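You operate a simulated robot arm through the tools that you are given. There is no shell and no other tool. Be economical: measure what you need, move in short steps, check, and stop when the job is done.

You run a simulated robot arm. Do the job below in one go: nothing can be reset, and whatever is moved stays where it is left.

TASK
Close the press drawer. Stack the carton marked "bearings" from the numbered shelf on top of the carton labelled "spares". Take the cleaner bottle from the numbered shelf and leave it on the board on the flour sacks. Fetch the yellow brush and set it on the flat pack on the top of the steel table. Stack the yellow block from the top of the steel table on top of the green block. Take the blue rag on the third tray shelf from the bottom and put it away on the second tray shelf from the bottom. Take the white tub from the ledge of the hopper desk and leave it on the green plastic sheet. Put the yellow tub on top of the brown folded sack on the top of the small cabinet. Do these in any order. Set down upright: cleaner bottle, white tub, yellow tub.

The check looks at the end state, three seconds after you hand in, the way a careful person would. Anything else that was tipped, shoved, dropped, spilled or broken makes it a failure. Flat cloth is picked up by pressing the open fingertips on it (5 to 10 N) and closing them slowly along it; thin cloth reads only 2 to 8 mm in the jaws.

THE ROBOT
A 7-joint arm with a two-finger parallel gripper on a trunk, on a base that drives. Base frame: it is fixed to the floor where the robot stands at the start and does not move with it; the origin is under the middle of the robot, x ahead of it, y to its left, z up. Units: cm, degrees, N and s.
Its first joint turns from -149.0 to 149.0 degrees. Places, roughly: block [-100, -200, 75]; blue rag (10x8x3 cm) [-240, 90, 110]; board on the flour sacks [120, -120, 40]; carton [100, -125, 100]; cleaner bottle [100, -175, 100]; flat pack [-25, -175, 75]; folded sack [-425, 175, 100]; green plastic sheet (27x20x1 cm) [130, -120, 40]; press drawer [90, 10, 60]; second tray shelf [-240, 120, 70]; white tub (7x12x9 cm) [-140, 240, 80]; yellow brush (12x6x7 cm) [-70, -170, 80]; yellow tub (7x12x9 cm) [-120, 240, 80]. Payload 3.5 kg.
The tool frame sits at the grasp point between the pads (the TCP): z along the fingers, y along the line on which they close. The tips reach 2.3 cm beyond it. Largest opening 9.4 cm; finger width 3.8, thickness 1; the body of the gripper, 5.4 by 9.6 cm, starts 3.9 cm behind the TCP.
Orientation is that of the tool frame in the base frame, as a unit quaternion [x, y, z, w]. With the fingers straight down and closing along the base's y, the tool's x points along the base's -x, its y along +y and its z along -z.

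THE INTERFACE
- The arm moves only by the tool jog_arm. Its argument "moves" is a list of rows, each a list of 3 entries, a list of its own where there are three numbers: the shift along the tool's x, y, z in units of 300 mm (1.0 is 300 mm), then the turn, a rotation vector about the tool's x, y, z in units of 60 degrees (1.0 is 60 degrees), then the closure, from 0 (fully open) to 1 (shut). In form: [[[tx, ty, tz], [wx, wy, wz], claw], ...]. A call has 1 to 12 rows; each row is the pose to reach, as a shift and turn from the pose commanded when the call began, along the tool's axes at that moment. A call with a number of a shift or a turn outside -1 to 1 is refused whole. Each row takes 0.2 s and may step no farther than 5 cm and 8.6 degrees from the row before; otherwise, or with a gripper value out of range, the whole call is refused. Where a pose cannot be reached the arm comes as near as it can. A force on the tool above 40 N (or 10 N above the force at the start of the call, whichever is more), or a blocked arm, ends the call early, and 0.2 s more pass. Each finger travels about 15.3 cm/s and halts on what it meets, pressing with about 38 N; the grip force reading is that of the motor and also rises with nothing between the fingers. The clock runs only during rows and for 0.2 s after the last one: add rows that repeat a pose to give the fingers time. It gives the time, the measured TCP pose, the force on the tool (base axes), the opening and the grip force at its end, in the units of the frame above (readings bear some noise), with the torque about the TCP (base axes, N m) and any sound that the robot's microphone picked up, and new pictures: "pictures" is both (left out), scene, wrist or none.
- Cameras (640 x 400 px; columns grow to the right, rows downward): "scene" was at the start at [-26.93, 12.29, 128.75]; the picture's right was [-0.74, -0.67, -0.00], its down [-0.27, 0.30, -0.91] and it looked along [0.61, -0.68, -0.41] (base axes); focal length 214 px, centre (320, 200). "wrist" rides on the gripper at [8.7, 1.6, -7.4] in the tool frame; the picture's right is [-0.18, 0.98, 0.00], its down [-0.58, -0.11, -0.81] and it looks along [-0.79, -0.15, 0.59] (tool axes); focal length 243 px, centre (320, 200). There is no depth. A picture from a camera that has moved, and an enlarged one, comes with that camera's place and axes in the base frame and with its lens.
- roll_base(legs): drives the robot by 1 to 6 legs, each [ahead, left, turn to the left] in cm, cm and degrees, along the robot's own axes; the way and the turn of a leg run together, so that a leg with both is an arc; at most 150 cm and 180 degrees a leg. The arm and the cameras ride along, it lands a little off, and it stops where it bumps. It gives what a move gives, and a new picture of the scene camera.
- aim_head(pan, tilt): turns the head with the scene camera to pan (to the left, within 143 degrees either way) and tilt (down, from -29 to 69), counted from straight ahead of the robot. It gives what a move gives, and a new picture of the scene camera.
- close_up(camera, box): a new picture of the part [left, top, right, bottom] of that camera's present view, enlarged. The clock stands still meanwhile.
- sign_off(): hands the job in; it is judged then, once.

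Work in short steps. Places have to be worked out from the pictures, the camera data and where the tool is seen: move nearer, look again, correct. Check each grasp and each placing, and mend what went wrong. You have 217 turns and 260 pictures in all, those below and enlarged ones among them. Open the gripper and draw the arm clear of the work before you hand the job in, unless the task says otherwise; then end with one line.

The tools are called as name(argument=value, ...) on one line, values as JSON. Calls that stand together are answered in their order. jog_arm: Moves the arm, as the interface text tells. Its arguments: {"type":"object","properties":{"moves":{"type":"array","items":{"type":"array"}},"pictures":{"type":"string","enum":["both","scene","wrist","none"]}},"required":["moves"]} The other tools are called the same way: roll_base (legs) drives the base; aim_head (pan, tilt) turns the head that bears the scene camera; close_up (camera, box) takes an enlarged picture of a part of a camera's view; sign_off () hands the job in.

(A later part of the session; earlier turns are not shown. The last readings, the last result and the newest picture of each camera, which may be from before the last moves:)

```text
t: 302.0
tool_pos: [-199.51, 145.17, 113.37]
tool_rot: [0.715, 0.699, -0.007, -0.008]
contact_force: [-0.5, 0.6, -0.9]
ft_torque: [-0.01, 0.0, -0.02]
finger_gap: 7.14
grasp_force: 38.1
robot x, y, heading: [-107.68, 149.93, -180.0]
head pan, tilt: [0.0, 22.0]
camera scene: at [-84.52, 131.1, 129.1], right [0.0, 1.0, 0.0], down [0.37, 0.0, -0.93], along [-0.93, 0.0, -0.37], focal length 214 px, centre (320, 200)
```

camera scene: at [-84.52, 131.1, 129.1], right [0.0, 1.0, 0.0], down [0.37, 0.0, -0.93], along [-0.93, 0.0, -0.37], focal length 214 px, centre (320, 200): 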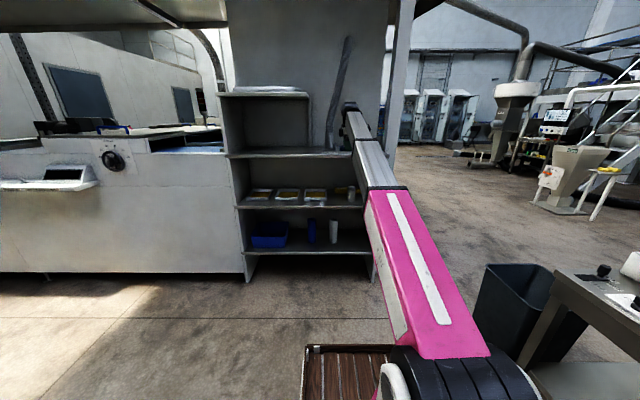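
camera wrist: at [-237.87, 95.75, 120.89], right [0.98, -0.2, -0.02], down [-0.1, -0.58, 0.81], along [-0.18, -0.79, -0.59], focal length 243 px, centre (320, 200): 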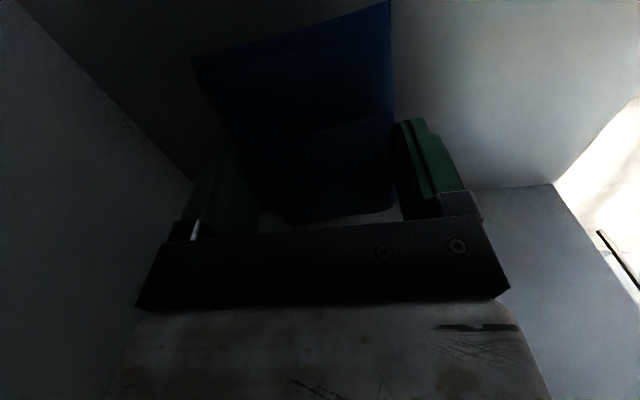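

Zoom on the second shelf for the free spot, and lower the arm.

close_up(camera="scene", box=[225, 140, 385, 260])

jog_arm(moves=[[[0, 0, 0.15], [0, 0, 0], 1], [[0, 0, 0.3], [0, 0, 0], 1], [[0, 0, 0.45], [0, 0, 0], 1], [[0, 0, 0.6], [0, 0, 0], 1], [[0, 0, 0.75], [0, 0, 0], 1], [[0, 0, 0.9], [0, 0, 0], 1], [[0, 0, 1.0], [0, 0, 0], 1]], pictures="none")

jog_arm(moves=[[[0, 0, 0.1], [0, 0, 0], 1], [[0, 0, 0.2], [0, 0, 0], 1]], pictures="both")

```text
3.33 times, centred on (305, 200) of scene
camera zoom: at [-84.52, 131.1, 129.1], right [0.0, 1.0, 0.0], down [0.37, 0.0, -0.93], along [-0.93, 0.0, -0.37], focal length 715 px, centre (370, 200)
```

zoom: 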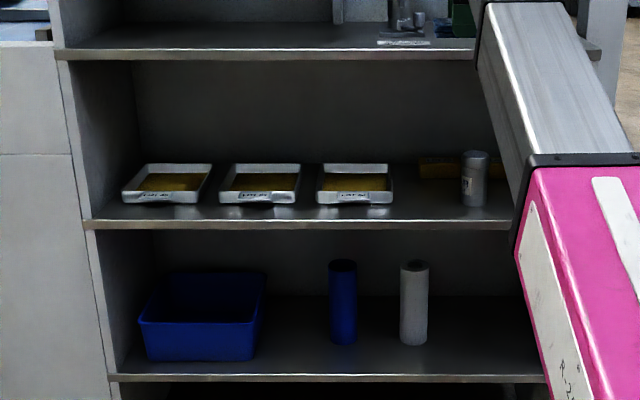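

```text
t: 303.6
tool_pos: [-200.15, 145.25, 83.25]
tool_rot: [0.715, 0.699, -0.007, -0.008]
contact_force: [0.4, 0.0, -0.6]
ft_torque: [0.01, 0.01, 0.01]
finger_gap: 7.13
grasp_force: 37.6
robot x, y, heading: [-108.07, 149.92, -179.8]
head pan, tilt: [0.0, 22.0]
```

```text
t: 304.2
tool_pos: [-200.38, 145.13, 77.42]
tool_rot: [0.715, 0.699, -0.007, -0.008]
contact_force: [0.4, 0.5, 0.4]
ft_torque: [0.0, 0.02, -0.01]
finger_gap: 7.12
grasp_force: 37.7
robot x, y, heading: [-107.91, 149.85, -179.8]
head pan, tilt: [0.0, 22.0]
camera scene: at [-84.52, 131.1, 129.1], right [0.0, 1.0, 0.0], down [0.37, 0.0, -0.93], along [-0.93, 0.0, -0.37], focal length 214 px, centre (320, 200)
camera wrist: at [-198.31, 153.78, 84.91], right [0.98, -0.21, -0.02], down [-0.1, -0.58, 0.81], along [-0.18, -0.79, -0.59], focal length 243 px, centre (320, 200)
```

scene: 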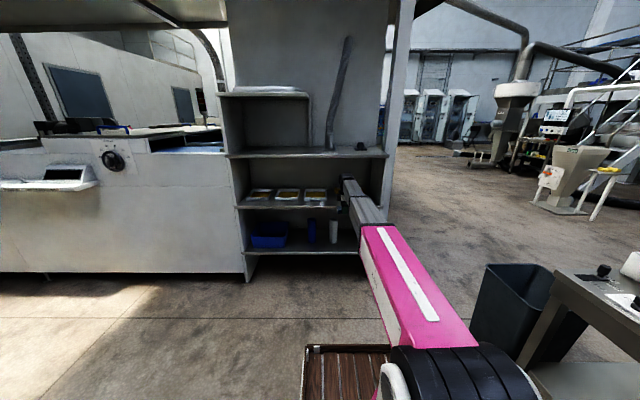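
wrist: 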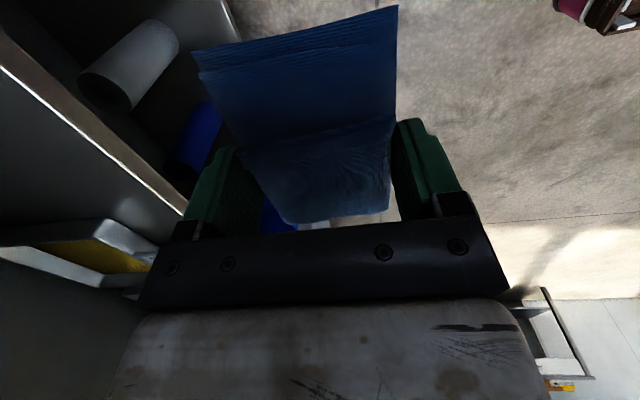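

Free patch is y 136–151 between the tray and jar; with the camera on +y it would bump the jar, so yaw back 90° (camera toward me).

jog_arm(moves=[[[0, 0, 0], [0, 0, 0.14], 1], [[0, 0, 0], [0, 0, 0.28], 1], [[0, 0, 0], [0, 0, 0.42], 1], [[0, 0, 0], [0, 0, 0.56], 1], [[0, 0, 0], [0, 0, 0.7], 1], [[0, 0, 0], [0, 0, 0.84], 1], [[0, 0, 0], [0, 0, 0.98], 1]], pictures="none")

jog_arm(moves=[[[0, 0, 0], [0, 0, 0.14], 1], [[0, 0, 0], [0, 0, 0.28], 1], [[0, 0, 0], [0, 0, 0.42], 1], [[0, 0, 0], [0, 0, 0.53], 1]], pictures="wrist")

```text
t: 305.8
tool_pos: [-200.3, 145.22, 77.36]
tool_rot: [0.967, 0.256, -0.01, -0.004]
contact_force: [-0.7, 0.8, 0.1]
ft_torque: [0.04, 0.02, 0.01]
finger_gap: 7.09
grasp_force: 37.7
robot x, y, heading: [-108.42, 149.51, -179.5]
head pan, tilt: [0.0, 22.0]
```

```text
t: 306.8
tool_pos: [-200.24, 145.11, 77.36]
tool_rot: [1.0, -0.017, -0.011, 0.0]
contact_force: [0.7, -0.1, -1.3]
ft_torque: [-0.02, 0.0, 0.01]
finger_gap: 7.12
grasp_force: 37.9
robot x, y, heading: [-108.16, 149.88, -179.7]
head pan, tilt: [0.0, 22.0]
camera wrist: at [-191.49, 143.2, 84.7], right [-0.22, -0.98, 0.0], down [-0.56, 0.13, 0.82], along [-0.8, 0.18, -0.57], focal length 243 px, centre (320, 200)
```

wrist: 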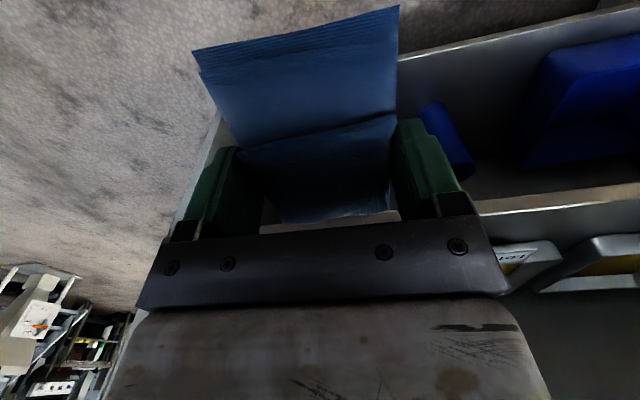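

Shift to y≈143.4 and drive ahead 31 cm into the second shelf.

jog_arm(moves=[[[0, 0.03, -0.01], [0, 0, 0], 1], [[0, 0.057, -0.02], [0, 0, 0], 1]], pictures="none")

roll_base(legs=[[20, 0, 0]])

close_up(camera="wrist", box=[0, 0, 640, 400])

close_up(camera="scene", box=[250, 120, 410, 240])

```text
t: 307.4
tool_pos: [-200.42, 143.41, 77.99]
tool_rot: [1.0, -0.019, -0.01, 0.0]
contact_force: [-0.7, 0.1, 0.2]
ft_torque: [-0.02, -0.04, 0.02]
finger_gap: 7.11
grasp_force: 37.9
robot x, y, heading: [-108.05, 149.65, -179.8]
head pan, tilt: [0.0, 22.0]
```

```text
t: 309.0
tool_pos: [-220.31, 143.44, 78.02]
tool_rot: [1.0, -0.018, -0.01, 0.0]
contact_force: [-0.6, 0.4, -0.4]
ft_torque: [0.01, 0.03, -0.02]
finger_gap: 7.1
grasp_force: 38.3
robot x, y, heading: [-128.2, 149.73, -179.8]
head pan, tilt: [0.0, 22.0]
camera scene: at [-104.56, 131.04, 129.1], right [0.0, 1.0, 0.0], down [0.37, 0.0, -0.93], along [-0.93, 0.0, -0.37], focal length 214 px, centre (320, 200)
```

scene: 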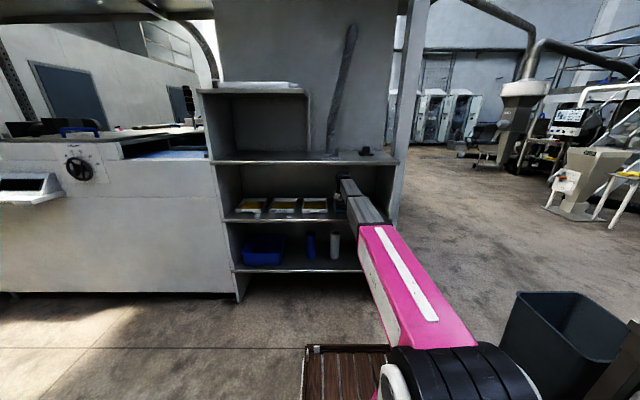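

```text
1.00 times, centred on (320, 200) of wrist (not enlarged: the box is as wide or as high as the picture)
camera zoom: at [-211.62, 141.54, 85.29], right [-0.22, -0.98, 0.0], down [-0.56, 0.13, 0.82], along [-0.8, 0.18, -0.57], focal length 243 px, centre (320, 200)
```

zoom: 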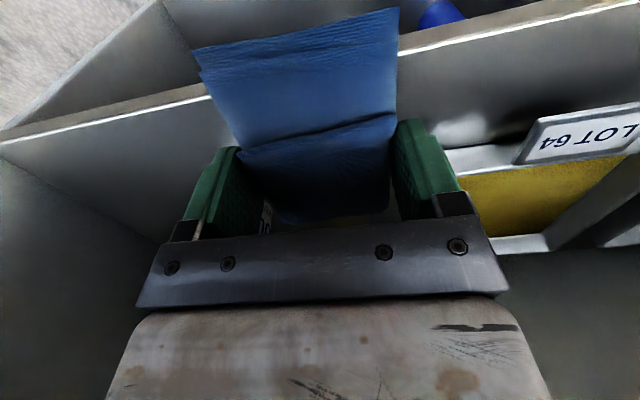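

```text
3.33 times, centred on (330, 180) of scene
camera zoom: at [-104.56, 131.04, 129.1], right [0.0, 1.0, 0.0], down [0.37, 0.0, -0.93], along [-0.93, 0.0, -0.37], focal length 715 px, centre (287, 267)
```

zoom: 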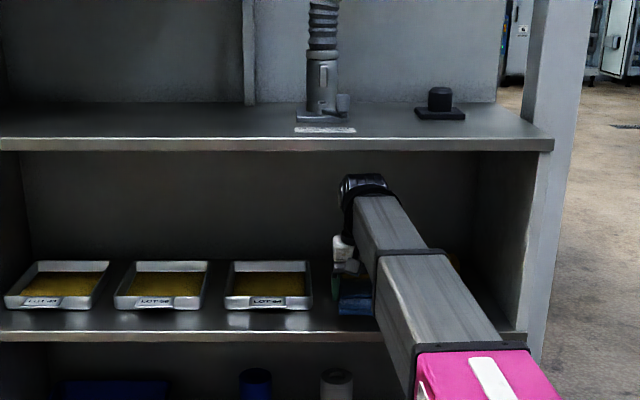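

Tray edge y≈135.5, jar edge y≈150: shift 1 cm toward −y and advance 9 cm with the arm.

jog_arm(moves=[[[-0.1, 0.033, 0], [0, 0, 0], 1], [[-0.2, 0.033, 0], [0, 0, 0], 1], [[-0.3, 0.033, 0], [0, 0, 0], 1], [[-0.3, 0.033, 0.05], [0, 0, 0], 1], [[-0.3, 0.033, 0.1], [0, 0, 0], 1]], pictures="wrist")

```text
t: 310.2
tool_pos: [-229.45, 142.8, 74.91]
tool_rot: [1.0, -0.018, -0.011, 0.0]
contact_force: [0.1, -0.2, -0.2]
ft_torque: [0.01, -0.01, -0.05]
finger_gap: 7.09
grasp_force: 38.2
robot x, y, heading: [-128.18, 149.54, -180.1]
head pan, tilt: [0.0, 22.0]
camera wrist: at [-220.68, 140.91, 82.32], right [-0.22, -0.98, 0.0], down [-0.56, 0.13, 0.82], along [-0.8, 0.18, -0.57], focal length 243 px, centre (320, 200)
```

wrist: 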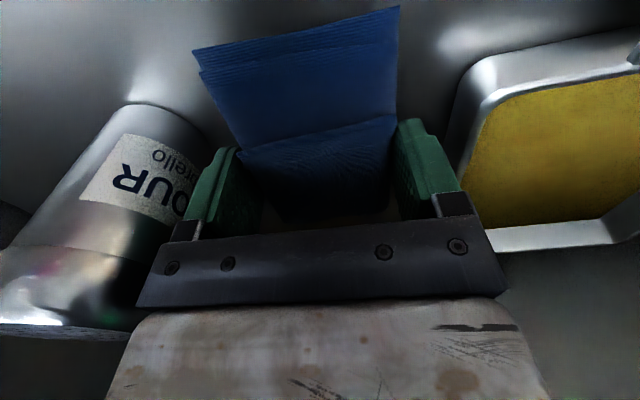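

Clear on both sides. Lower gently to the shelf.

jog_arm(moves=[[[0, 0.01, 0.015], [0, 0, 0], 1], [[0, 0.01, 0.03], [0, 0, 0], 1], [[0, 0.01, 0.045], [0, 0, 0], 1], [[0, 0.01, 0.06], [0, 0, 0], 1]], pictures="none")

```text
t: 311.2
tool_pos: [-229.36, 142.37, 73.33]
tool_rot: [1.0, -0.017, -0.011, 0.0]
contact_force: [-0.7, 0.5, -0.1]
ft_torque: [0.01, 0.03, 0.03]
finger_gap: 7.11
grasp_force: 37.6
robot x, y, heading: [-128.65, 149.86, -179.7]
head pan, tilt: [0.0, 22.0]
```

jog_arm(moves=[[[0, 0, 0.012], [0, 0, 0], 1], [[0, 0, 0.024], [0, 0, 0], 1], [[0, 0, 0.036], [0, 0, 0], 1], [[0, 0, 0.048], [0, 0, 0], 1], [[0, 0, 0.06], [0, 0, 0], 1]], pictures="none")

```text
t: 312.2
tool_pos: [-229.38, 142.36, 72.43]
tool_rot: [1.0, -0.018, -0.013, -0.001]
contact_force: [3.5, -0.1, 14.1]
ft_torque: [-0.04, -0.29, -0.02]
finger_gap: 7.11
grasp_force: 38.0
robot x, y, heading: [-128.25, 149.97, -180.0]
head pan, tilt: [0.0, 22.0]
stopped in row 5: the force on the tool passed its limit at 46 N (the readings are from after the stop); the commanded pose is now the measured one
```

Shelf contact. Release gently (open only to ~8.4) and rise.

jog_arm(moves=[[[0, 0, -0.005], [0, 0, 0], 0.6], [[0, 0, -0.005], [0, 0, 0], 0.2], [[0, 0, -0.005], [0, 0, 0], 0.12], [[0, 0, -0.005], [0, 0, 0], 0.12], [[0, 0, -0.08], [0, 0, 0], 0.12], [[0, 0, -0.16], [0, 0, 0], 0.12]], pictures="wrist")

```text
t: 313.6
tool_pos: [-229.37, 142.37, 77.06]
tool_rot: [1.0, -0.017, -0.012, -0.001]
contact_force: [0.4, -0.7, -0.8]
ft_torque: [0.01, 0.03, 0.02]
finger_gap: 8.29
grasp_force: 0.1
robot x, y, heading: [-128.33, 149.92, -180.2]
head pan, tilt: [0.0, 22.0]
camera wrist: at [-220.54, 140.42, 84.34], right [-0.22, -0.98, 0.0], down [-0.56, 0.13, 0.82], along [-0.8, 0.18, -0.57], focal length 243 px, centre (320, 200)
```

wrist: 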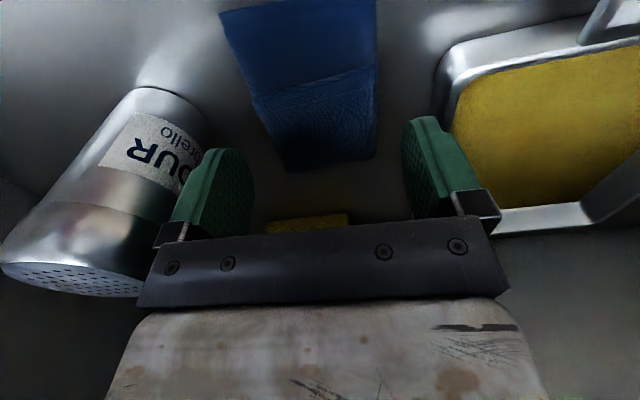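

Rag is on the second shelf. Back out, raise and retract the arm.

roll_base(legs=[[-40, 0, 0]])

jog_arm(moves=[[[0.1, 0, -0.12], [0, 0, 0], 0.1], [[0.2, 0, -0.24], [0, 0, 0], 0.1], [[0.3, 0, -0.36], [0, 0, 0], 0.1], [[0.4, 0, -0.48], [0, 0, 0], 0.1], [[0.5, 0, -0.6], [0, 0, 0], 0.1], [[0.6, 0, -0.72], [0, 0, 0], 0.1], [[0.7, 0, -0.8], [0, 0, 0], 0.1]], pictures="none")

close_up(camera="scene", box=[200, 100, 420, 260])

```text
t: 316.1
tool_pos: [-189.33, 142.46, 77.0]
tool_rot: [1.0, -0.017, -0.013, 0.0]
contact_force: [-0.4, 0.0, -0.3]
ft_torque: [0.01, 0.01, 0.0]
finger_gap: 8.27
grasp_force: 0.2
robot x, y, heading: [-88.05, 149.97, -179.9]
head pan, tilt: [0.0, 22.0]
camera scene: at [-64.56, 131.14, 129.1], right [0.0, 1.0, 0.0], down [0.37, 0.0, -0.93], along [-0.93, 0.0, -0.37], focal length 214 px, centre (320, 200)
```

scene: 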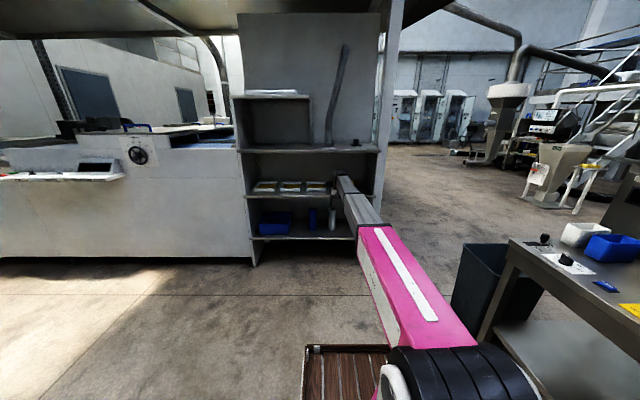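

```text
t: 317.7
tool_pos: [-167.98, 141.55, 100.47]
tool_rot: [1.0, -0.017, -0.012, 0.0]
contact_force: [0.9, 0.3, -0.4]
ft_torque: [0.0, 0.05, -0.03]
finger_gap: 8.48
grasp_force: 0.2
robot x, y, heading: [-88.21, 149.72, -180.1]
head pan, tilt: [0.0, 22.0]
```

```text
2.50 times, centred on (310, 180) of scene
camera zoom: at [-64.56, 131.14, 129.09], right [0.0, 1.0, 0.0], down [0.37, 0.0, -0.93], along [-0.93, 0.0, -0.37], focal length 536 px, centre (345, 250)
```

zoom: 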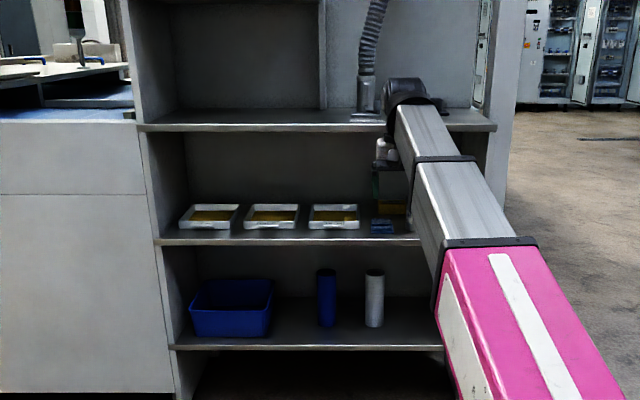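

Rag confirmed beside the LOT 64 tray. Now reposition toward the white tub, facing +y.

roll_base(legs=[[0, 40, 0], [0, 0, -90], [0, 45, 0], [38, 0, 0]])

close_up(camera="wrist", box=[0, 0, 640, 400])

```text
t: 328.4
tool_pos: [-141.76, 226.66, 100.61]
tool_rot: [-0.697, 0.717, 0.009, 0.008]
contact_force: [1.1, 0.6, 0.1]
ft_torque: [-0.02, 0.01, 0.0]
finger_gap: 8.46
grasp_force: 0.1
robot x, y, heading: [-132.97, 146.95, 90.3]
head pan, tilt: [0.0, 22.0]
camera scene: at [-152.02, 123.28, 129.1], right [1.0, 0.01, 0.0], down [0.0, -0.37, -0.93], along [-0.01, 0.93, -0.37], focal length 214 px, centre (320, 200)
```

scene: 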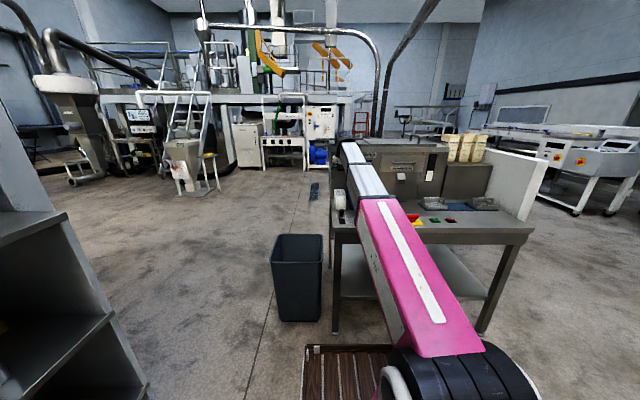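

```text
1.00 times, centred on (320, 200) of wrist (not enlarged: the box is as wide or as high as the picture)
camera zoom: at [-143.53, 217.88, 107.89], right [-0.98, 0.21, 0.0], down [0.13, 0.56, 0.82], along [0.17, 0.8, -0.57], focal length 243 px, centre (320, 200)
```

zoom: 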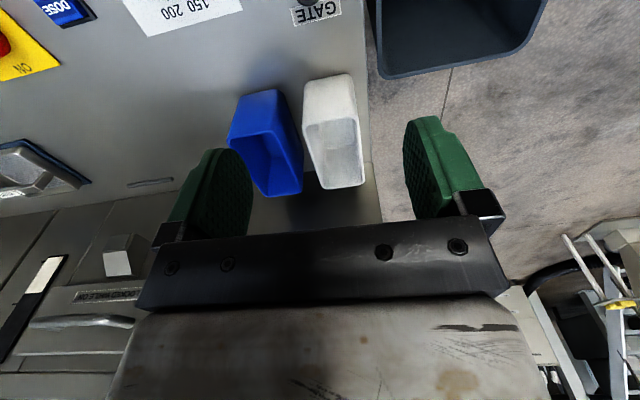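

White tub center ≈(−141,239). Move above it with the jaws at 7.6 cm.

jog_arm(moves=[[[-0.13, -0.005, 0], [0, 0, 0], 0.19], [[-0.26, -0.01, 0.02], [0, 0, -0.01], 0.19], [[-0.38, -0.015, 0.1], [0, 0, -0.025], 0.19], [[-0.403, -0.019, 0.2], [0, 0, -0.025], 0.19], [[-0.403, -0.019, 0.25], [0, 0, -0.025], 0.19]], pictures="wrist")

```text
t: 329.6
tool_pos: [-140.79, 238.92, 93.42]
tool_rot: [-0.705, 0.709, 0.008, 0.009]
contact_force: [-0.2, -0.6, 0.3]
ft_torque: [-0.01, 0.02, 0.04]
finger_gap: 7.61
grasp_force: 0.1
robot x, y, heading: [-132.84, 146.96, 90.3]
head pan, tilt: [0.0, 22.0]
camera wrist: at [-142.36, 230.16, 100.7], right [-0.98, 0.19, 0.0], down [0.11, 0.56, 0.82], along [0.15, 0.81, -0.57], focal length 243 px, centre (320, 200)
```

wrist: 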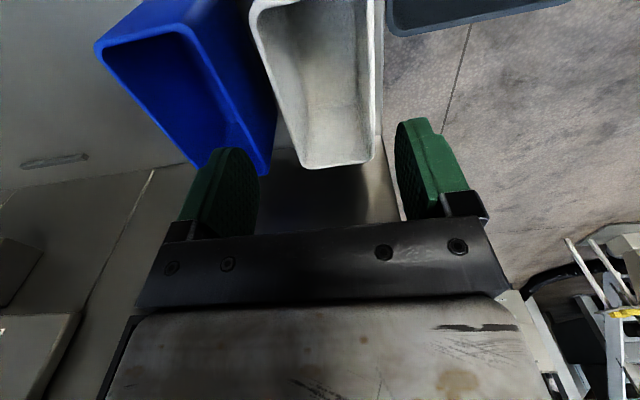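

White x −144…−138.4, blue's wall at ≈−135.7: a 2.7 cm gap. Shift 0.4 cm and descend.

jog_arm(moves=[[[0, 0.013, 0.05], [0, 0, 0], 0.21], [[0, 0.013, 0.1], [0, 0, 0], 0.21], [[0, 0.013, 0.15], [0, 0, 0], 0.21]], pictures="wrist")

```text
t: 330.4
tool_pos: [-141.18, 239.09, 88.68]
tool_rot: [-0.706, 0.708, 0.007, 0.009]
contact_force: [0.4, 0.9, -1.1]
ft_torque: [0.01, 0.06, -0.03]
finger_gap: 7.41
grasp_force: 0.0
robot x, y, heading: [-132.81, 146.76, 90.3]
head pan, tilt: [0.0, 22.0]
camera wrist: at [-142.75, 230.29, 96.2], right [-0.98, 0.19, 0.0], down [0.11, 0.56, 0.82], along [0.15, 0.81, -0.57], focal length 243 px, centre (320, 200)
```

wrist: 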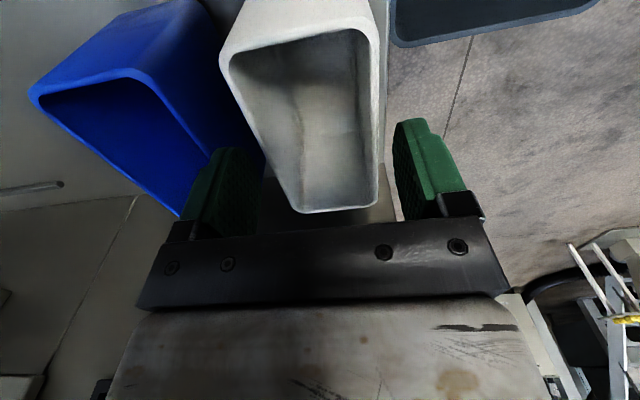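

Finger fits in the gap. Descend to 84.6 and close.

jog_arm(moves=[[[0, 0, 0.05], [0, 0, 0], 0.21], [[0, 0, 0.1], [0, 0, 0], 0.21], [[0, 0, 0.137], [0, 0, 0], 0.21], [[0, 0, 0.137], [0, 0, 0], 0.4], [[0, 0, 0.137], [0, 0, 0], 0.7], [[0, 0, 0.137], [0, 0, 0], 1]], pictures="wrist")

```text
t: 331.8
tool_pos: [-141.08, 239.1, 84.88]
tool_rot: [-0.706, 0.708, 0.008, 0.009]
contact_force: [-0.4, 0.8, 7.1]
ft_torque: [-0.21, 0.03, 0.08]
finger_gap: 6.17
grasp_force: 38.1
robot x, y, heading: [-133.18, 147.28, 90.4]
head pan, tilt: [0.0, 22.0]
camera wrist: at [-142.72, 230.29, 92.11], right [-0.98, 0.19, 0.0], down [0.11, 0.56, 0.82], along [0.15, 0.81, -0.57], focal length 243 px, centre (320, 200)
```

wrist: 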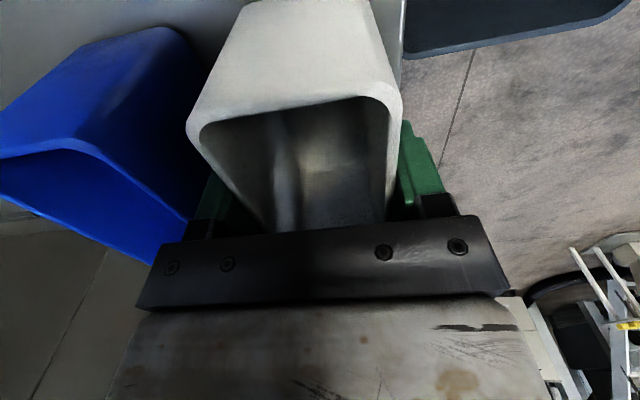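

Gripped (6.17 cm). Lift straight up, then pull back.

jog_arm(moves=[[[0, 0, -0.1], [0, 0, 0], 1], [[0, 0, -0.25], [0, 0, 0], 1], [[0, 0, -0.4], [0, 0, 0], 1], [[0.1, 0, -0.5], [0, 0, 0], 1], [[0.22, 0, -0.58], [0, 0, 0], 1], [[0.36, 0, -0.6], [0, 0, 0], 1]], pictures="wrist")

```text
t: 333.2
tool_pos: [-141.25, 227.9, 102.37]
tool_rot: [-0.705, 0.709, 0.008, 0.009]
contact_force: [0.2, 0.5, -0.8]
ft_torque: [-0.03, 0.01, -0.04]
finger_gap: 6.14
grasp_force: 37.9
robot x, y, heading: [-133.11, 146.65, 90.3]
head pan, tilt: [0.0, 22.0]
camera wrist: at [-142.8, 218.99, 109.56], right [-0.98, 0.19, 0.0], down [0.11, 0.56, 0.82], along [0.15, 0.81, -0.57], focal length 243 px, centre (320, 200)
```

wrist: 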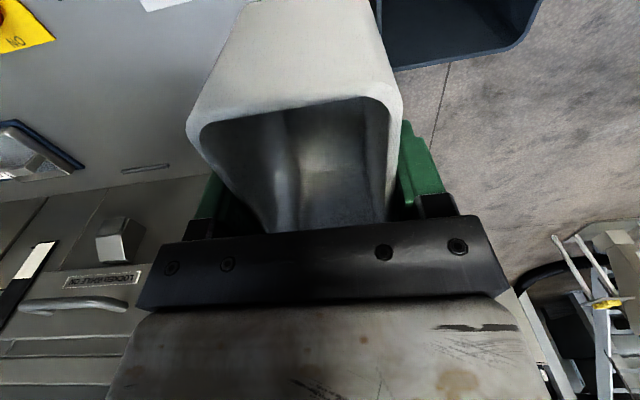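

White tub held. Drive back to the shelf: back up, turn right, ahead, then right.

roll_base(legs=[[-130, 0, 0], [0, 0, -90.3], [128, 0, 0], [0, -138, 0]])

aim_head(pan=-5, tilt=28)

```text
t: 355.8
tool_pos: [78.74, -105.26, 102.17]
tool_rot: [0.004, 1.0, 0.0, 0.012]
contact_force: [0.5, -0.2, -0.8]
ft_torque: [0.02, 0.01, 0.01]
finger_gap: 6.16
grasp_force: 37.9
robot x, y, heading: [-2.15, -113.14, 0.2]
head pan, tilt: [0.0, 22.0]
camera scene: at [-26.13, -93.82, 129.1], right [0.0, -1.0, 0.0], down [-0.37, 0.0, -0.93], along [0.93, 0.0, -0.37], focal length 214 px, centre (320, 200)
```

scene: 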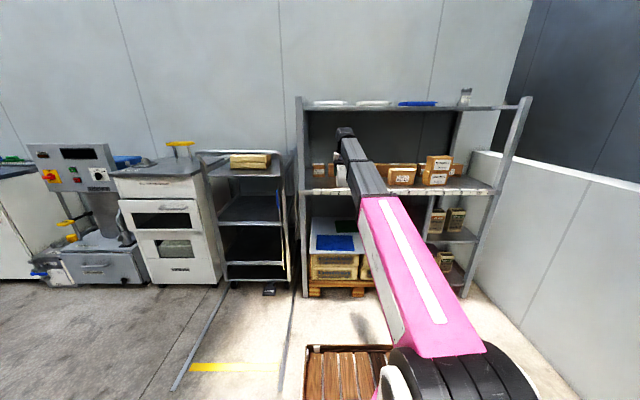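

```text
t: 356.5
tool_pos: [78.75, -105.19, 102.18]
tool_rot: [0.005, 1.0, -0.002, 0.012]
contact_force: [-0.1, -0.1, -1.0]
ft_torque: [-0.02, -0.01, -0.05]
finger_gap: 6.15
grasp_force: 37.9
robot x, y, heading: [-2.02, -112.89, -0.1]
head pan, tilt: [-5.0, 28.0]
camera scene: at [-26.33, -94.61, 128.14], right [-0.08, -1.0, 0.0], down [-0.47, 0.04, -0.88], along [0.88, -0.07, -0.47], focal length 214 px, centre (320, 200)
```

scene: 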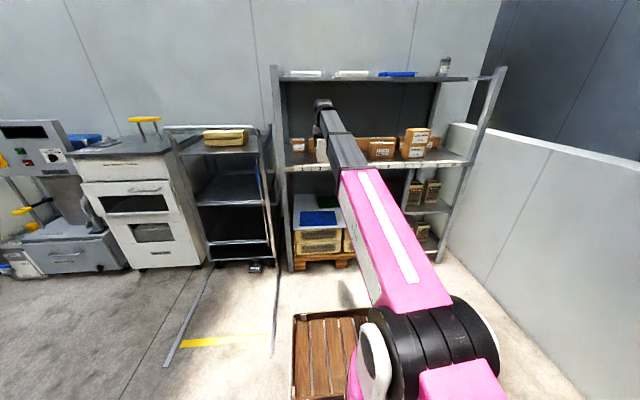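

Lower the tub in front of the shelf to z≈52, shifting y to about −113.

jog_arm(moves=[[[0, -0.03, 0.13], [0, 0, 0], 1], [[0, -0.06, 0.28], [0, 0, 0], 1], [[0, -0.1, 0.43], [0, 0, 0], 1], [[0, -0.14, 0.58], [0, 0, 0], 1], [[0, -0.18, 0.73], [0, 0, 0], 1], [[0, -0.22, 0.88], [0, 0, 0], 1], [[0, -0.24, 1.0], [0, 0, 0], 1]], pictures="none")

jog_arm(moves=[[[0, 0, 0.15], [0, 0, 0], 1], [[0, 0, 0.3], [0, 0, 0], 1], [[0, 0, 0.45], [0, 0, 0], 1], [[0, 0, 0.6], [0, 0, 0], 1], [[0, 0, 0.68], [0, 0, 0], 1]], pictures="wrist")

```text
t: 358.1
tool_pos: [79.42, -112.56, 72.21]
tool_rot: [0.004, 1.0, -0.001, 0.012]
contact_force: [0.6, -0.7, -0.9]
ft_torque: [0.04, -0.01, -0.03]
finger_gap: 6.14
grasp_force: 38.4
robot x, y, heading: [-2.49, -113.01, 0.0]
head pan, tilt: [-5.0, 28.0]
```

```text
t: 359.3
tool_pos: [80.01, -112.58, 51.8]
tool_rot: [0.004, 1.0, -0.001, 0.012]
contact_force: [-0.5, 1.0, -0.8]
ft_torque: [-0.01, 0.0, -0.02]
finger_gap: 6.15
grasp_force: 38.3
robot x, y, heading: [-2.16, -112.75, 0.1]
head pan, tilt: [-5.0, 28.0]
camera wrist: at [71.17, -110.87, 59.11], right [0.19, 0.98, 0.0], down [0.56, -0.11, 0.82], along [0.81, -0.16, -0.57], focal length 243 px, centre (320, 200)
```

wrist: 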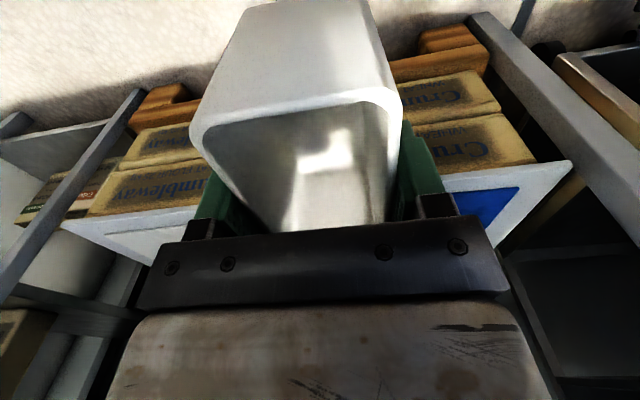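

Board edge is at x≈96.5, z≈40.3 as expected. Shift right 9.5 and drive ahead 43 under the shelf.

roll_base(legs=[[0, -9.5, 0], [43, 0, 0]])

close_up(camera="scene", box=[200, 130, 440, 310])

close_up(camera="wrist", box=[0, 0, 640, 400])

```text
t: 362.6
tool_pos: [122.41, -122.21, 51.8]
tool_rot: [0.005, 1.0, -0.001, 0.012]
contact_force: [-0.2, 0.7, -1.7]
ft_torque: [0.0, -0.02, -0.04]
finger_gap: 6.16
grasp_force: 38.4
robot x, y, heading: [40.31, -122.32, 0.1]
head pan, tilt: [-5.0, 28.0]
camera scene: at [16.19, -104.09, 128.13], right [-0.09, -1.0, 0.0], down [-0.47, 0.04, -0.88], along [0.88, -0.08, -0.47], focal length 214 px, centre (320, 200)
```

scene: 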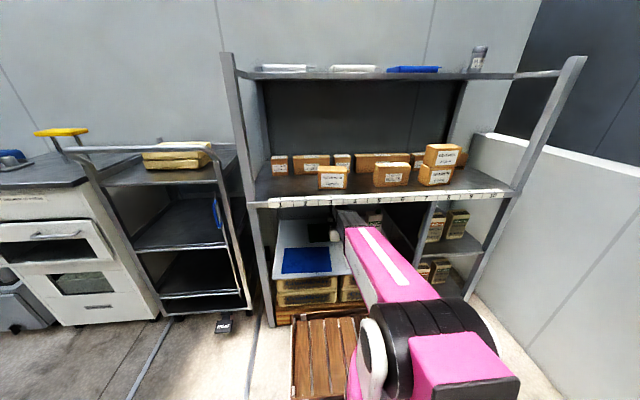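

```text
2.22 times, centred on (320, 220) of scene
camera zoom: at [16.19, -104.09, 128.13], right [-0.09, -1.0, 0.0], down [-0.47, 0.04, -0.88], along [0.88, -0.08, -0.47], focal length 477 px, centre (320, 156)
```

zoom: 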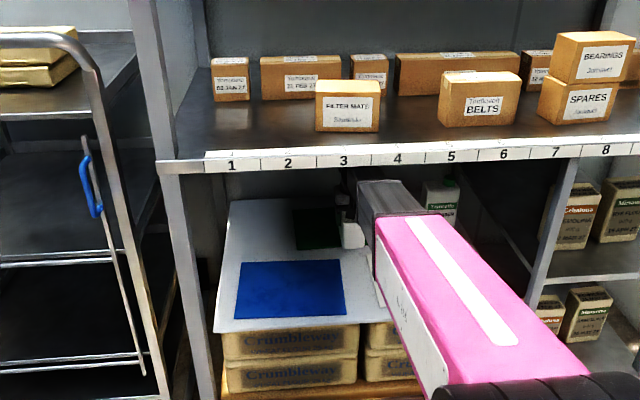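

```text
1.00 times, centred on (320, 200) of wrist (not enlarged: the box is as wide or as high as the picture)
camera zoom: at [113.64, -120.54, 59.14], right [0.19, 0.98, 0.0], down [0.56, -0.11, 0.82], along [0.81, -0.16, -0.57], focal length 243 px, centre (320, 200)
```

zoom: 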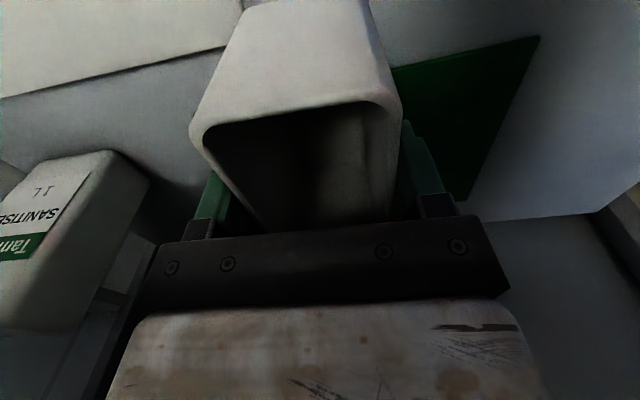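

Green sheet spans x 123.5–143, y −134…−107. Move 11 cm forward to its center, then lower.

jog_arm(moves=[[[-0.12, 0.02, 0], [0, 0, 0], 1], [[-0.24, 0.035, 0], [0, 0, 0], 1], [[-0.363, 0.05, 0], [0, 0, 0], 1], [[-0.363, 0.05, 0.05], [0, 0, 0], 1], [[-0.363, 0.05, 0.1], [0, 0, 0], 1], [[-0.363, 0.05, 0.125], [0, 0, 0], 1]], pictures="wrist")

```text
t: 364.0
tool_pos: [133.51, -120.9, 48.29]
tool_rot: [0.005, 1.0, -0.001, 0.012]
contact_force: [1.1, 0.0, -0.1]
ft_torque: [0.01, 0.01, -0.01]
finger_gap: 6.2
grasp_force: 37.8
robot x, y, heading: [40.64, -122.45, -0.2]
head pan, tilt: [-5.0, 28.0]
camera wrist: at [124.76, -119.15, 55.64], right [0.19, 0.98, 0.0], down [0.56, -0.11, 0.82], along [0.81, -0.16, -0.57], focal length 243 px, centre (320, 200)
```

wrist: 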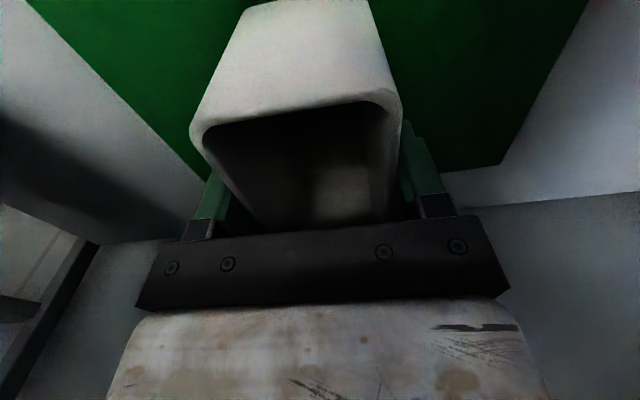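

Tub is over the green sheet on all sides. Lower to contact.

jog_arm(moves=[[[0, 0, 0.015], [0, 0, 0], 1], [[0, 0, 0.03], [0, 0, 0], 1], [[0, 0, 0.042], [0, 0, 0], 1], [[0, 0, 0.054], [0, 0, 0], 1], [[0, 0, 0.064], [0, 0, 0], 1]], pictures="none")

```text
t: 365.2
tool_pos: [133.41, -120.89, 46.55]
tool_rot: [0.005, 1.0, 0.0, 0.013]
contact_force: [-1.2, 2.7, 34.7]
ft_torque: [0.19, 0.0, 0.05]
finger_gap: 6.12
grasp_force: 38.4
robot x, y, heading: [39.92, -122.49, 0.1]
head pan, tilt: [-5.0, 28.0]
```

Contact. Ease, open, and rise 6 cm.

jog_arm(moves=[[[0, 0, -0.008], [0, 0, 0], 1], [[0, 0, -0.01], [0, 0, 0], 0.25], [[0, 0, -0.01], [0, 0, 0], 0.1], [[0, 0, -0.01], [0, 0, 0], 0.1], [[0, 0, -0.08], [0, 0, 0], 0.1], [[0, 0, -0.16], [0, 0, 0], 0.1], [[0, 0, -0.23], [0, 0, 0], 0.1]], pictures="wrist")

```text
t: 366.8
tool_pos: [133.28, -120.94, 53.22]
tool_rot: [0.005, 1.0, -0.001, 0.012]
contact_force: [-0.5, 0.1, -0.5]
ft_torque: [0.01, -0.01, -0.01]
finger_gap: 8.47
grasp_force: 0.0
robot x, y, heading: [40.15, -122.13, 0.1]
head pan, tilt: [-5.0, 28.0]
camera wrist: at [124.52, -119.19, 60.55], right [0.19, 0.98, 0.0], down [0.56, -0.11, 0.82], along [0.81, -0.16, -0.57], focal length 243 px, centre (320, 200)
```

wrist: 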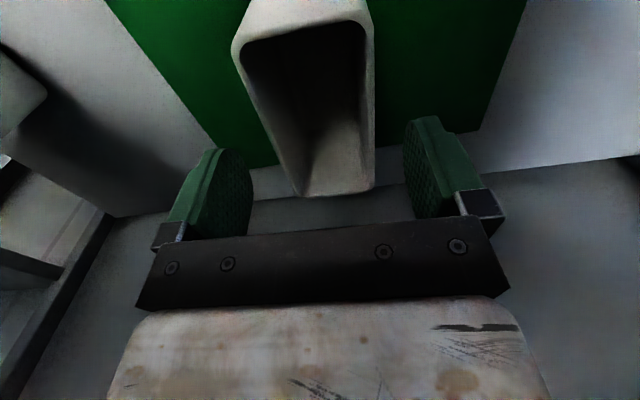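

White tub stands on the sheet. Back the base out and verify.

roll_base(legs=[[-55, 0, 0]])

close_up(camera="scene", box=[220, 100, 480, 290])

aim_head(pan=25, tilt=28)

```text
t: 370.0
tool_pos: [77.04, -120.44, 53.2]
tool_rot: [0.003, 1.0, -0.001, 0.013]
contact_force: [0.2, -0.1, 0.2]
ft_torque: [0.0, -0.03, 0.02]
finger_gap: 8.44
grasp_force: 0.0
robot x, y, heading: [-15.79, -122.62, 0.4]
head pan, tilt: [-5.0, 28.0]
camera scene: at [-40.19, -104.38, 128.13], right [-0.08, -1.0, 0.0], down [-0.47, 0.04, -0.88], along [0.88, -0.07, -0.47], focal length 214 px, centre (320, 200)
```

scene: 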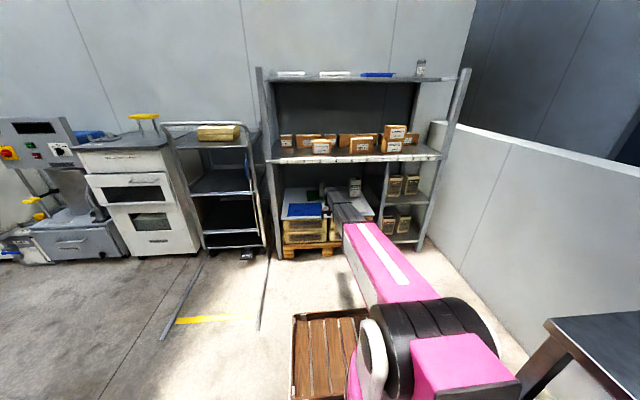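

```text
2.11 times, centred on (350, 195) of scene
camera zoom: at [-40.19, -104.38, 128.13], right [-0.08, -1.0, 0.0], down [-0.47, 0.04, -0.88], along [0.88, -0.07, -0.47], focal length 452 px, centre (257, 210)
```

zoom: 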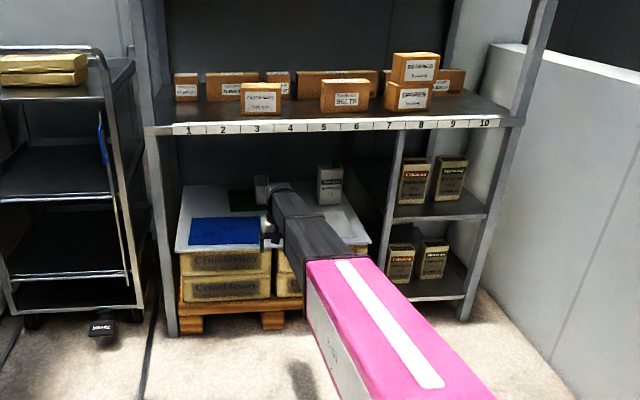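

```text
t: 371.0
tool_pos: [77.08, -120.48, 53.26]
tool_rot: [0.003, 1.0, -0.001, 0.013]
contact_force: [0.6, -0.6, -0.3]
ft_torque: [0.0, -0.03, 0.03]
finger_gap: 8.46
grasp_force: 0.0
robot x, y, heading: [-15.91, -122.84, 0.4]
head pan, tilt: [25.0, 28.0]
camera scene: at [-41.04, -99.74, 128.13], right [0.43, -0.9, 0.0], down [-0.42, -0.2, -0.88], along [0.8, 0.38, -0.47], focal length 214 px, centre (320, 200)
```

scene: 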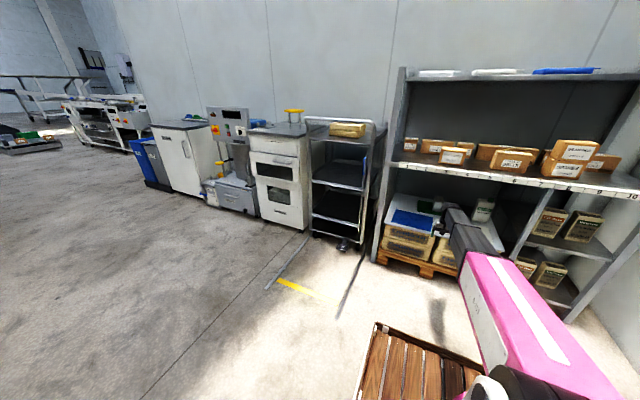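

All placed. A final check that the drawer is flush.

close_up(camera="scene", box=[200, 100, 330, 240])

```text
2.86 times, centred on (265, 170) of scene
camera zoom: at [-41.04, -99.74, 128.13], right [0.43, -0.9, 0.0], down [-0.42, -0.2, -0.88], along [0.8, 0.38, -0.47], focal length 613 px, centre (477, 286)
```

zoom: 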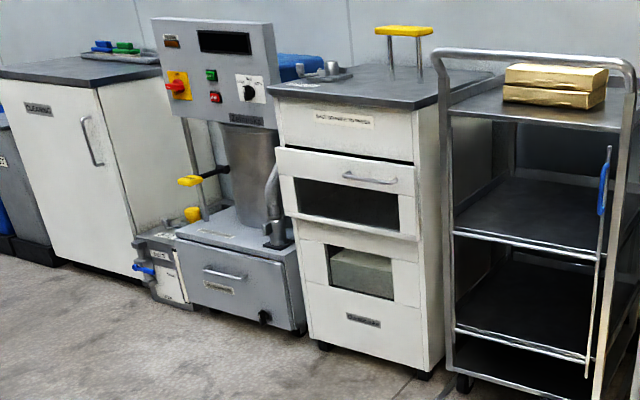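

The drawer front still looks ~2–3 cm proud; my wrist probably hit the countertop edge before. I'll go back and push with tilted fingers. First close the jaws, raise and tilt 45°.

jog_arm(moves=[[[0.1, 0, -0.1], [0, -0.13, 0], 1], [[0.2, 0, -0.2], [0, -0.26, 0], 1], [[0.25, 0, -0.33], [0, -0.39, 0], 1], [[0.25, 0, -0.46], [0, -0.52, 0], 1], [[0.25, 0, -0.58], [0, -0.64, 0], 1], [[0.25, 0, -0.69], [0, -0.75, 0], 1]], pictures="none")

roll_base(legs=[[0, 136, -0.4]])

close_up(camera="wrist", box=[0, 0, 640, 400])

```text
t: 372.4
tool_pos: [69.18, -120.46, 73.73]
tool_rot: [0.002, 0.919, -0.002, 0.394]
contact_force: [-0.7, 0.0, -0.6]
ft_torque: [0.04, 0.0, -0.02]
finger_gap: 0.0
grasp_force: 37.7
robot x, y, heading: [-15.88, -122.29, 0.3]
head pan, tilt: [25.0, 28.0]
```

```text
t: 379.2
tool_pos: [68.59, 16.46, 73.74]
tool_rot: [0.002, 0.919, -0.002, 0.394]
contact_force: [0.0, 0.0, 0.2]
ft_torque: [0.01, -0.01, 0.01]
finger_gap: 0.0
grasp_force: 37.9
robot x, y, heading: [-16.62, 14.6, 0.1]
head pan, tilt: [25.0, 28.0]
camera scene: at [-41.66, 37.39, 128.13], right [0.43, -0.9, 0.0], down [-0.42, -0.2, -0.88], along [0.8, 0.38, -0.47], focal length 214 px, centre (320, 200)
```

scene: 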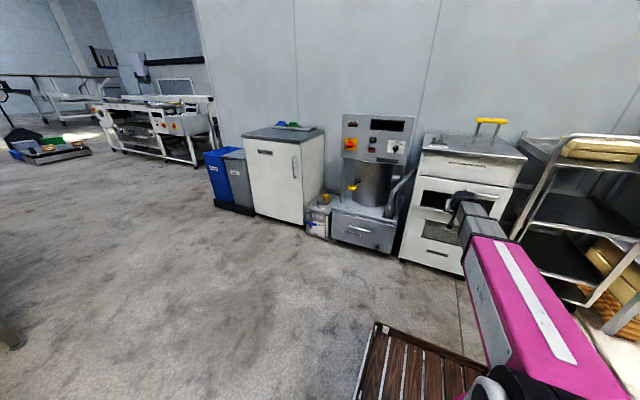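

```text
1.00 times, centred on (320, 200) of wrist (not enlarged: the box is as wide or as high as the picture)
camera zoom: at [57.17, 18.12, 72.72], right [0.13, 0.98, 0.13], down [-0.18, -0.11, 0.98], along [0.97, -0.15, 0.17], focal length 243 px, centre (320, 200)
```

zoom: 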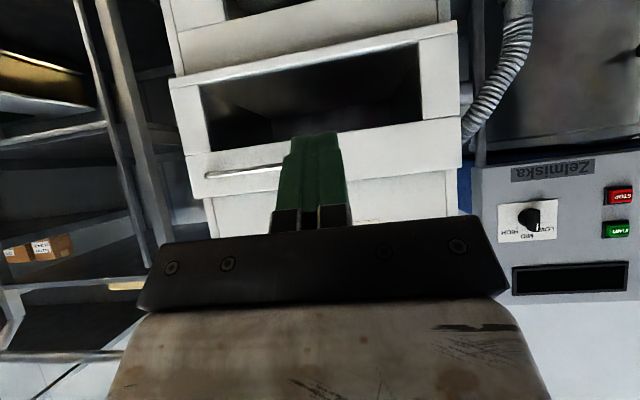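

The drawer front is indeed still proud. Drive ahead 22 cm, then push with the arm.

roll_base(legs=[[22, 0, 0]])

jog_arm(moves=[[[-0.035, 0, 0.036], [0, 0, 0], 1], [[-0.07, 0, 0.072], [0, 0, 0], 1], [[-0.105, 0, 0.108], [0, 0, 0], 1], [[-0.14, 0, 0.144], [0, 0, 0], 1], [[-0.175, 0, 0.18], [0, 0, 0], 1], [[-0.21, 0, 0.216], [0, 0, 0], 1], [[-0.245, 0, 0.252], [0, 0, 0], 1], [[-0.28, 0, 0.288], [0, 0, 0], 1]], pictures="wrist")

```text
t: 380.9
tool_pos: [90.51, 16.33, 73.63]
tool_rot: [0.004, 0.919, -0.002, 0.394]
contact_force: [0.3, -0.4, -0.7]
ft_torque: [-0.02, 0.01, 0.02]
finger_gap: 0.0
grasp_force: 37.8
robot x, y, heading: [5.64, 14.5, 0.2]
head pan, tilt: [25.0, 28.0]
camera scene: at [-19.58, 37.51, 128.13], right [0.42, -0.91, 0.0], down [-0.43, -0.2, -0.88], along [0.8, 0.37, -0.47], focal length 214 px, centre (320, 200)
```

scene: 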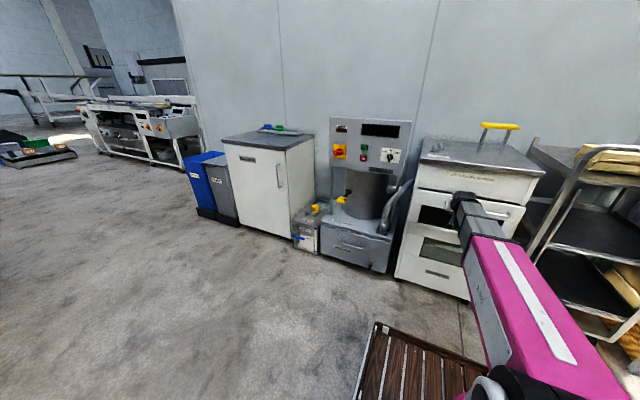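

```text
t: 382.3
tool_pos: [98.46, 16.25, 73.77]
tool_rot: [0.004, 0.921, -0.003, 0.389]
contact_force: [-5.2, 0.0, 1.9]
ft_torque: [-0.01, -0.01, 0.04]
finger_gap: 0.03
grasp_force: 38.1
robot x, y, heading: [5.31, 14.36, 0.1]
head pan, tilt: [25.0, 28.0]
stopped in row 7: the force on the tool passed its limit at 59 N (the readings are from after the stop); the commanded pose is now the measured one
camera wrist: at [87.17, 17.98, 72.77], right [0.14, 0.98, 0.13], down [-0.17, -0.11, 0.98], along [0.98, -0.16, 0.16], focal length 243 px, centre (320, 200)
```

wrist: 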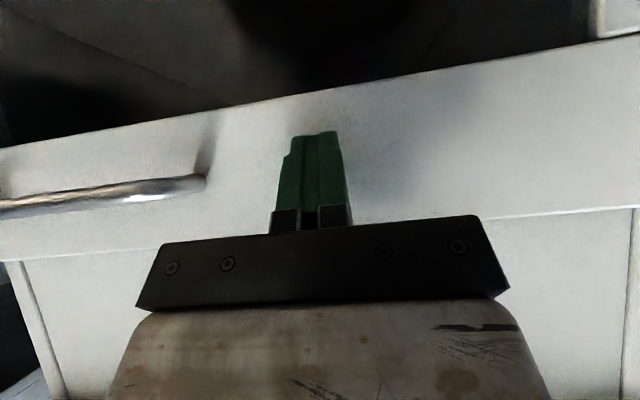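

Resistance at finger front x≈101.4 (about 1–2 cm further than before). Push once more to check for the stop.

jog_arm(moves=[[[-0.02, 0, 0.021], [0, 0, 0], 1], [[-0.04, 0, 0.042], [0, 0, 0], 1], [[-0.06, 0, 0.063], [0, 0, 0], 1], [[-0.08, 0, 0.083], [0, 0, 0], 1], [[-0.1, 0, 0.104], [0, 0, 0], 1]], pictures="none")

aim_head(pan=-12, tilt=30)

close_up(camera="scene", box=[200, 80, 420, 260])

```text
t: 382.7
tool_pos: [98.54, 16.26, 73.66]
tool_rot: [0.005, 0.922, -0.004, 0.387]
contact_force: [-4.5, -0.8, 1.6]
ft_torque: [0.03, -0.05, -0.01]
finger_gap: 0.01
grasp_force: 38.1
robot x, y, heading: [5.41, 14.67, 0.2]
head pan, tilt: [25.0, 28.0]
stopped in row 1: the force on the tool passed its limit at 50 N (the readings are from after the stop); the commanded pose is now the measured one
```

```text
t: 383.7
tool_pos: [98.59, 16.25, 73.51]
tool_rot: [0.004, 0.923, -0.003, 0.386]
contact_force: [-12.5, 0.1, 1.8]
ft_torque: [-0.12, -0.04, 0.02]
finger_gap: 0.0
grasp_force: 38.3
robot x, y, heading: [5.18, 14.8, 0.2]
head pan, tilt: [-12.0, 30.0]
camera scene: at [-19.1, 31.78, 127.81], right [-0.21, -0.98, 0.0], down [-0.49, 0.1, -0.87], along [0.85, -0.18, -0.5], focal length 214 px, centre (320, 200)
```

scene: 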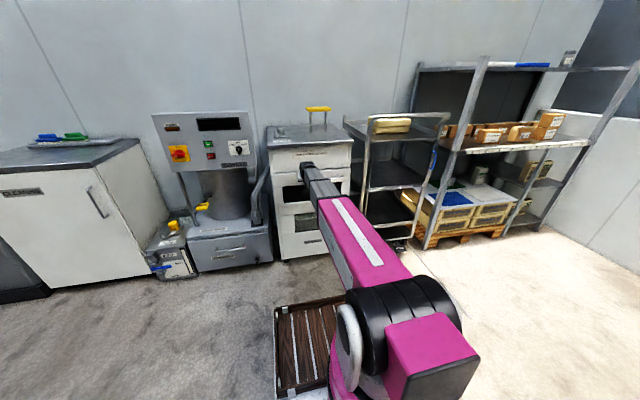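

```text
2.22 times, centred on (310, 170) of scene
camera zoom: at [-19.1, 31.78, 127.81], right [-0.21, -0.98, 0.0], down [-0.49, 0.1, -0.87], along [0.85, -0.18, -0.5], focal length 477 px, centre (342, 267)
```

zoom: 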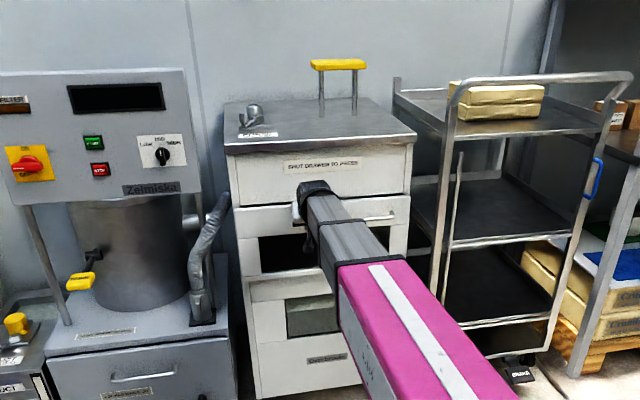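

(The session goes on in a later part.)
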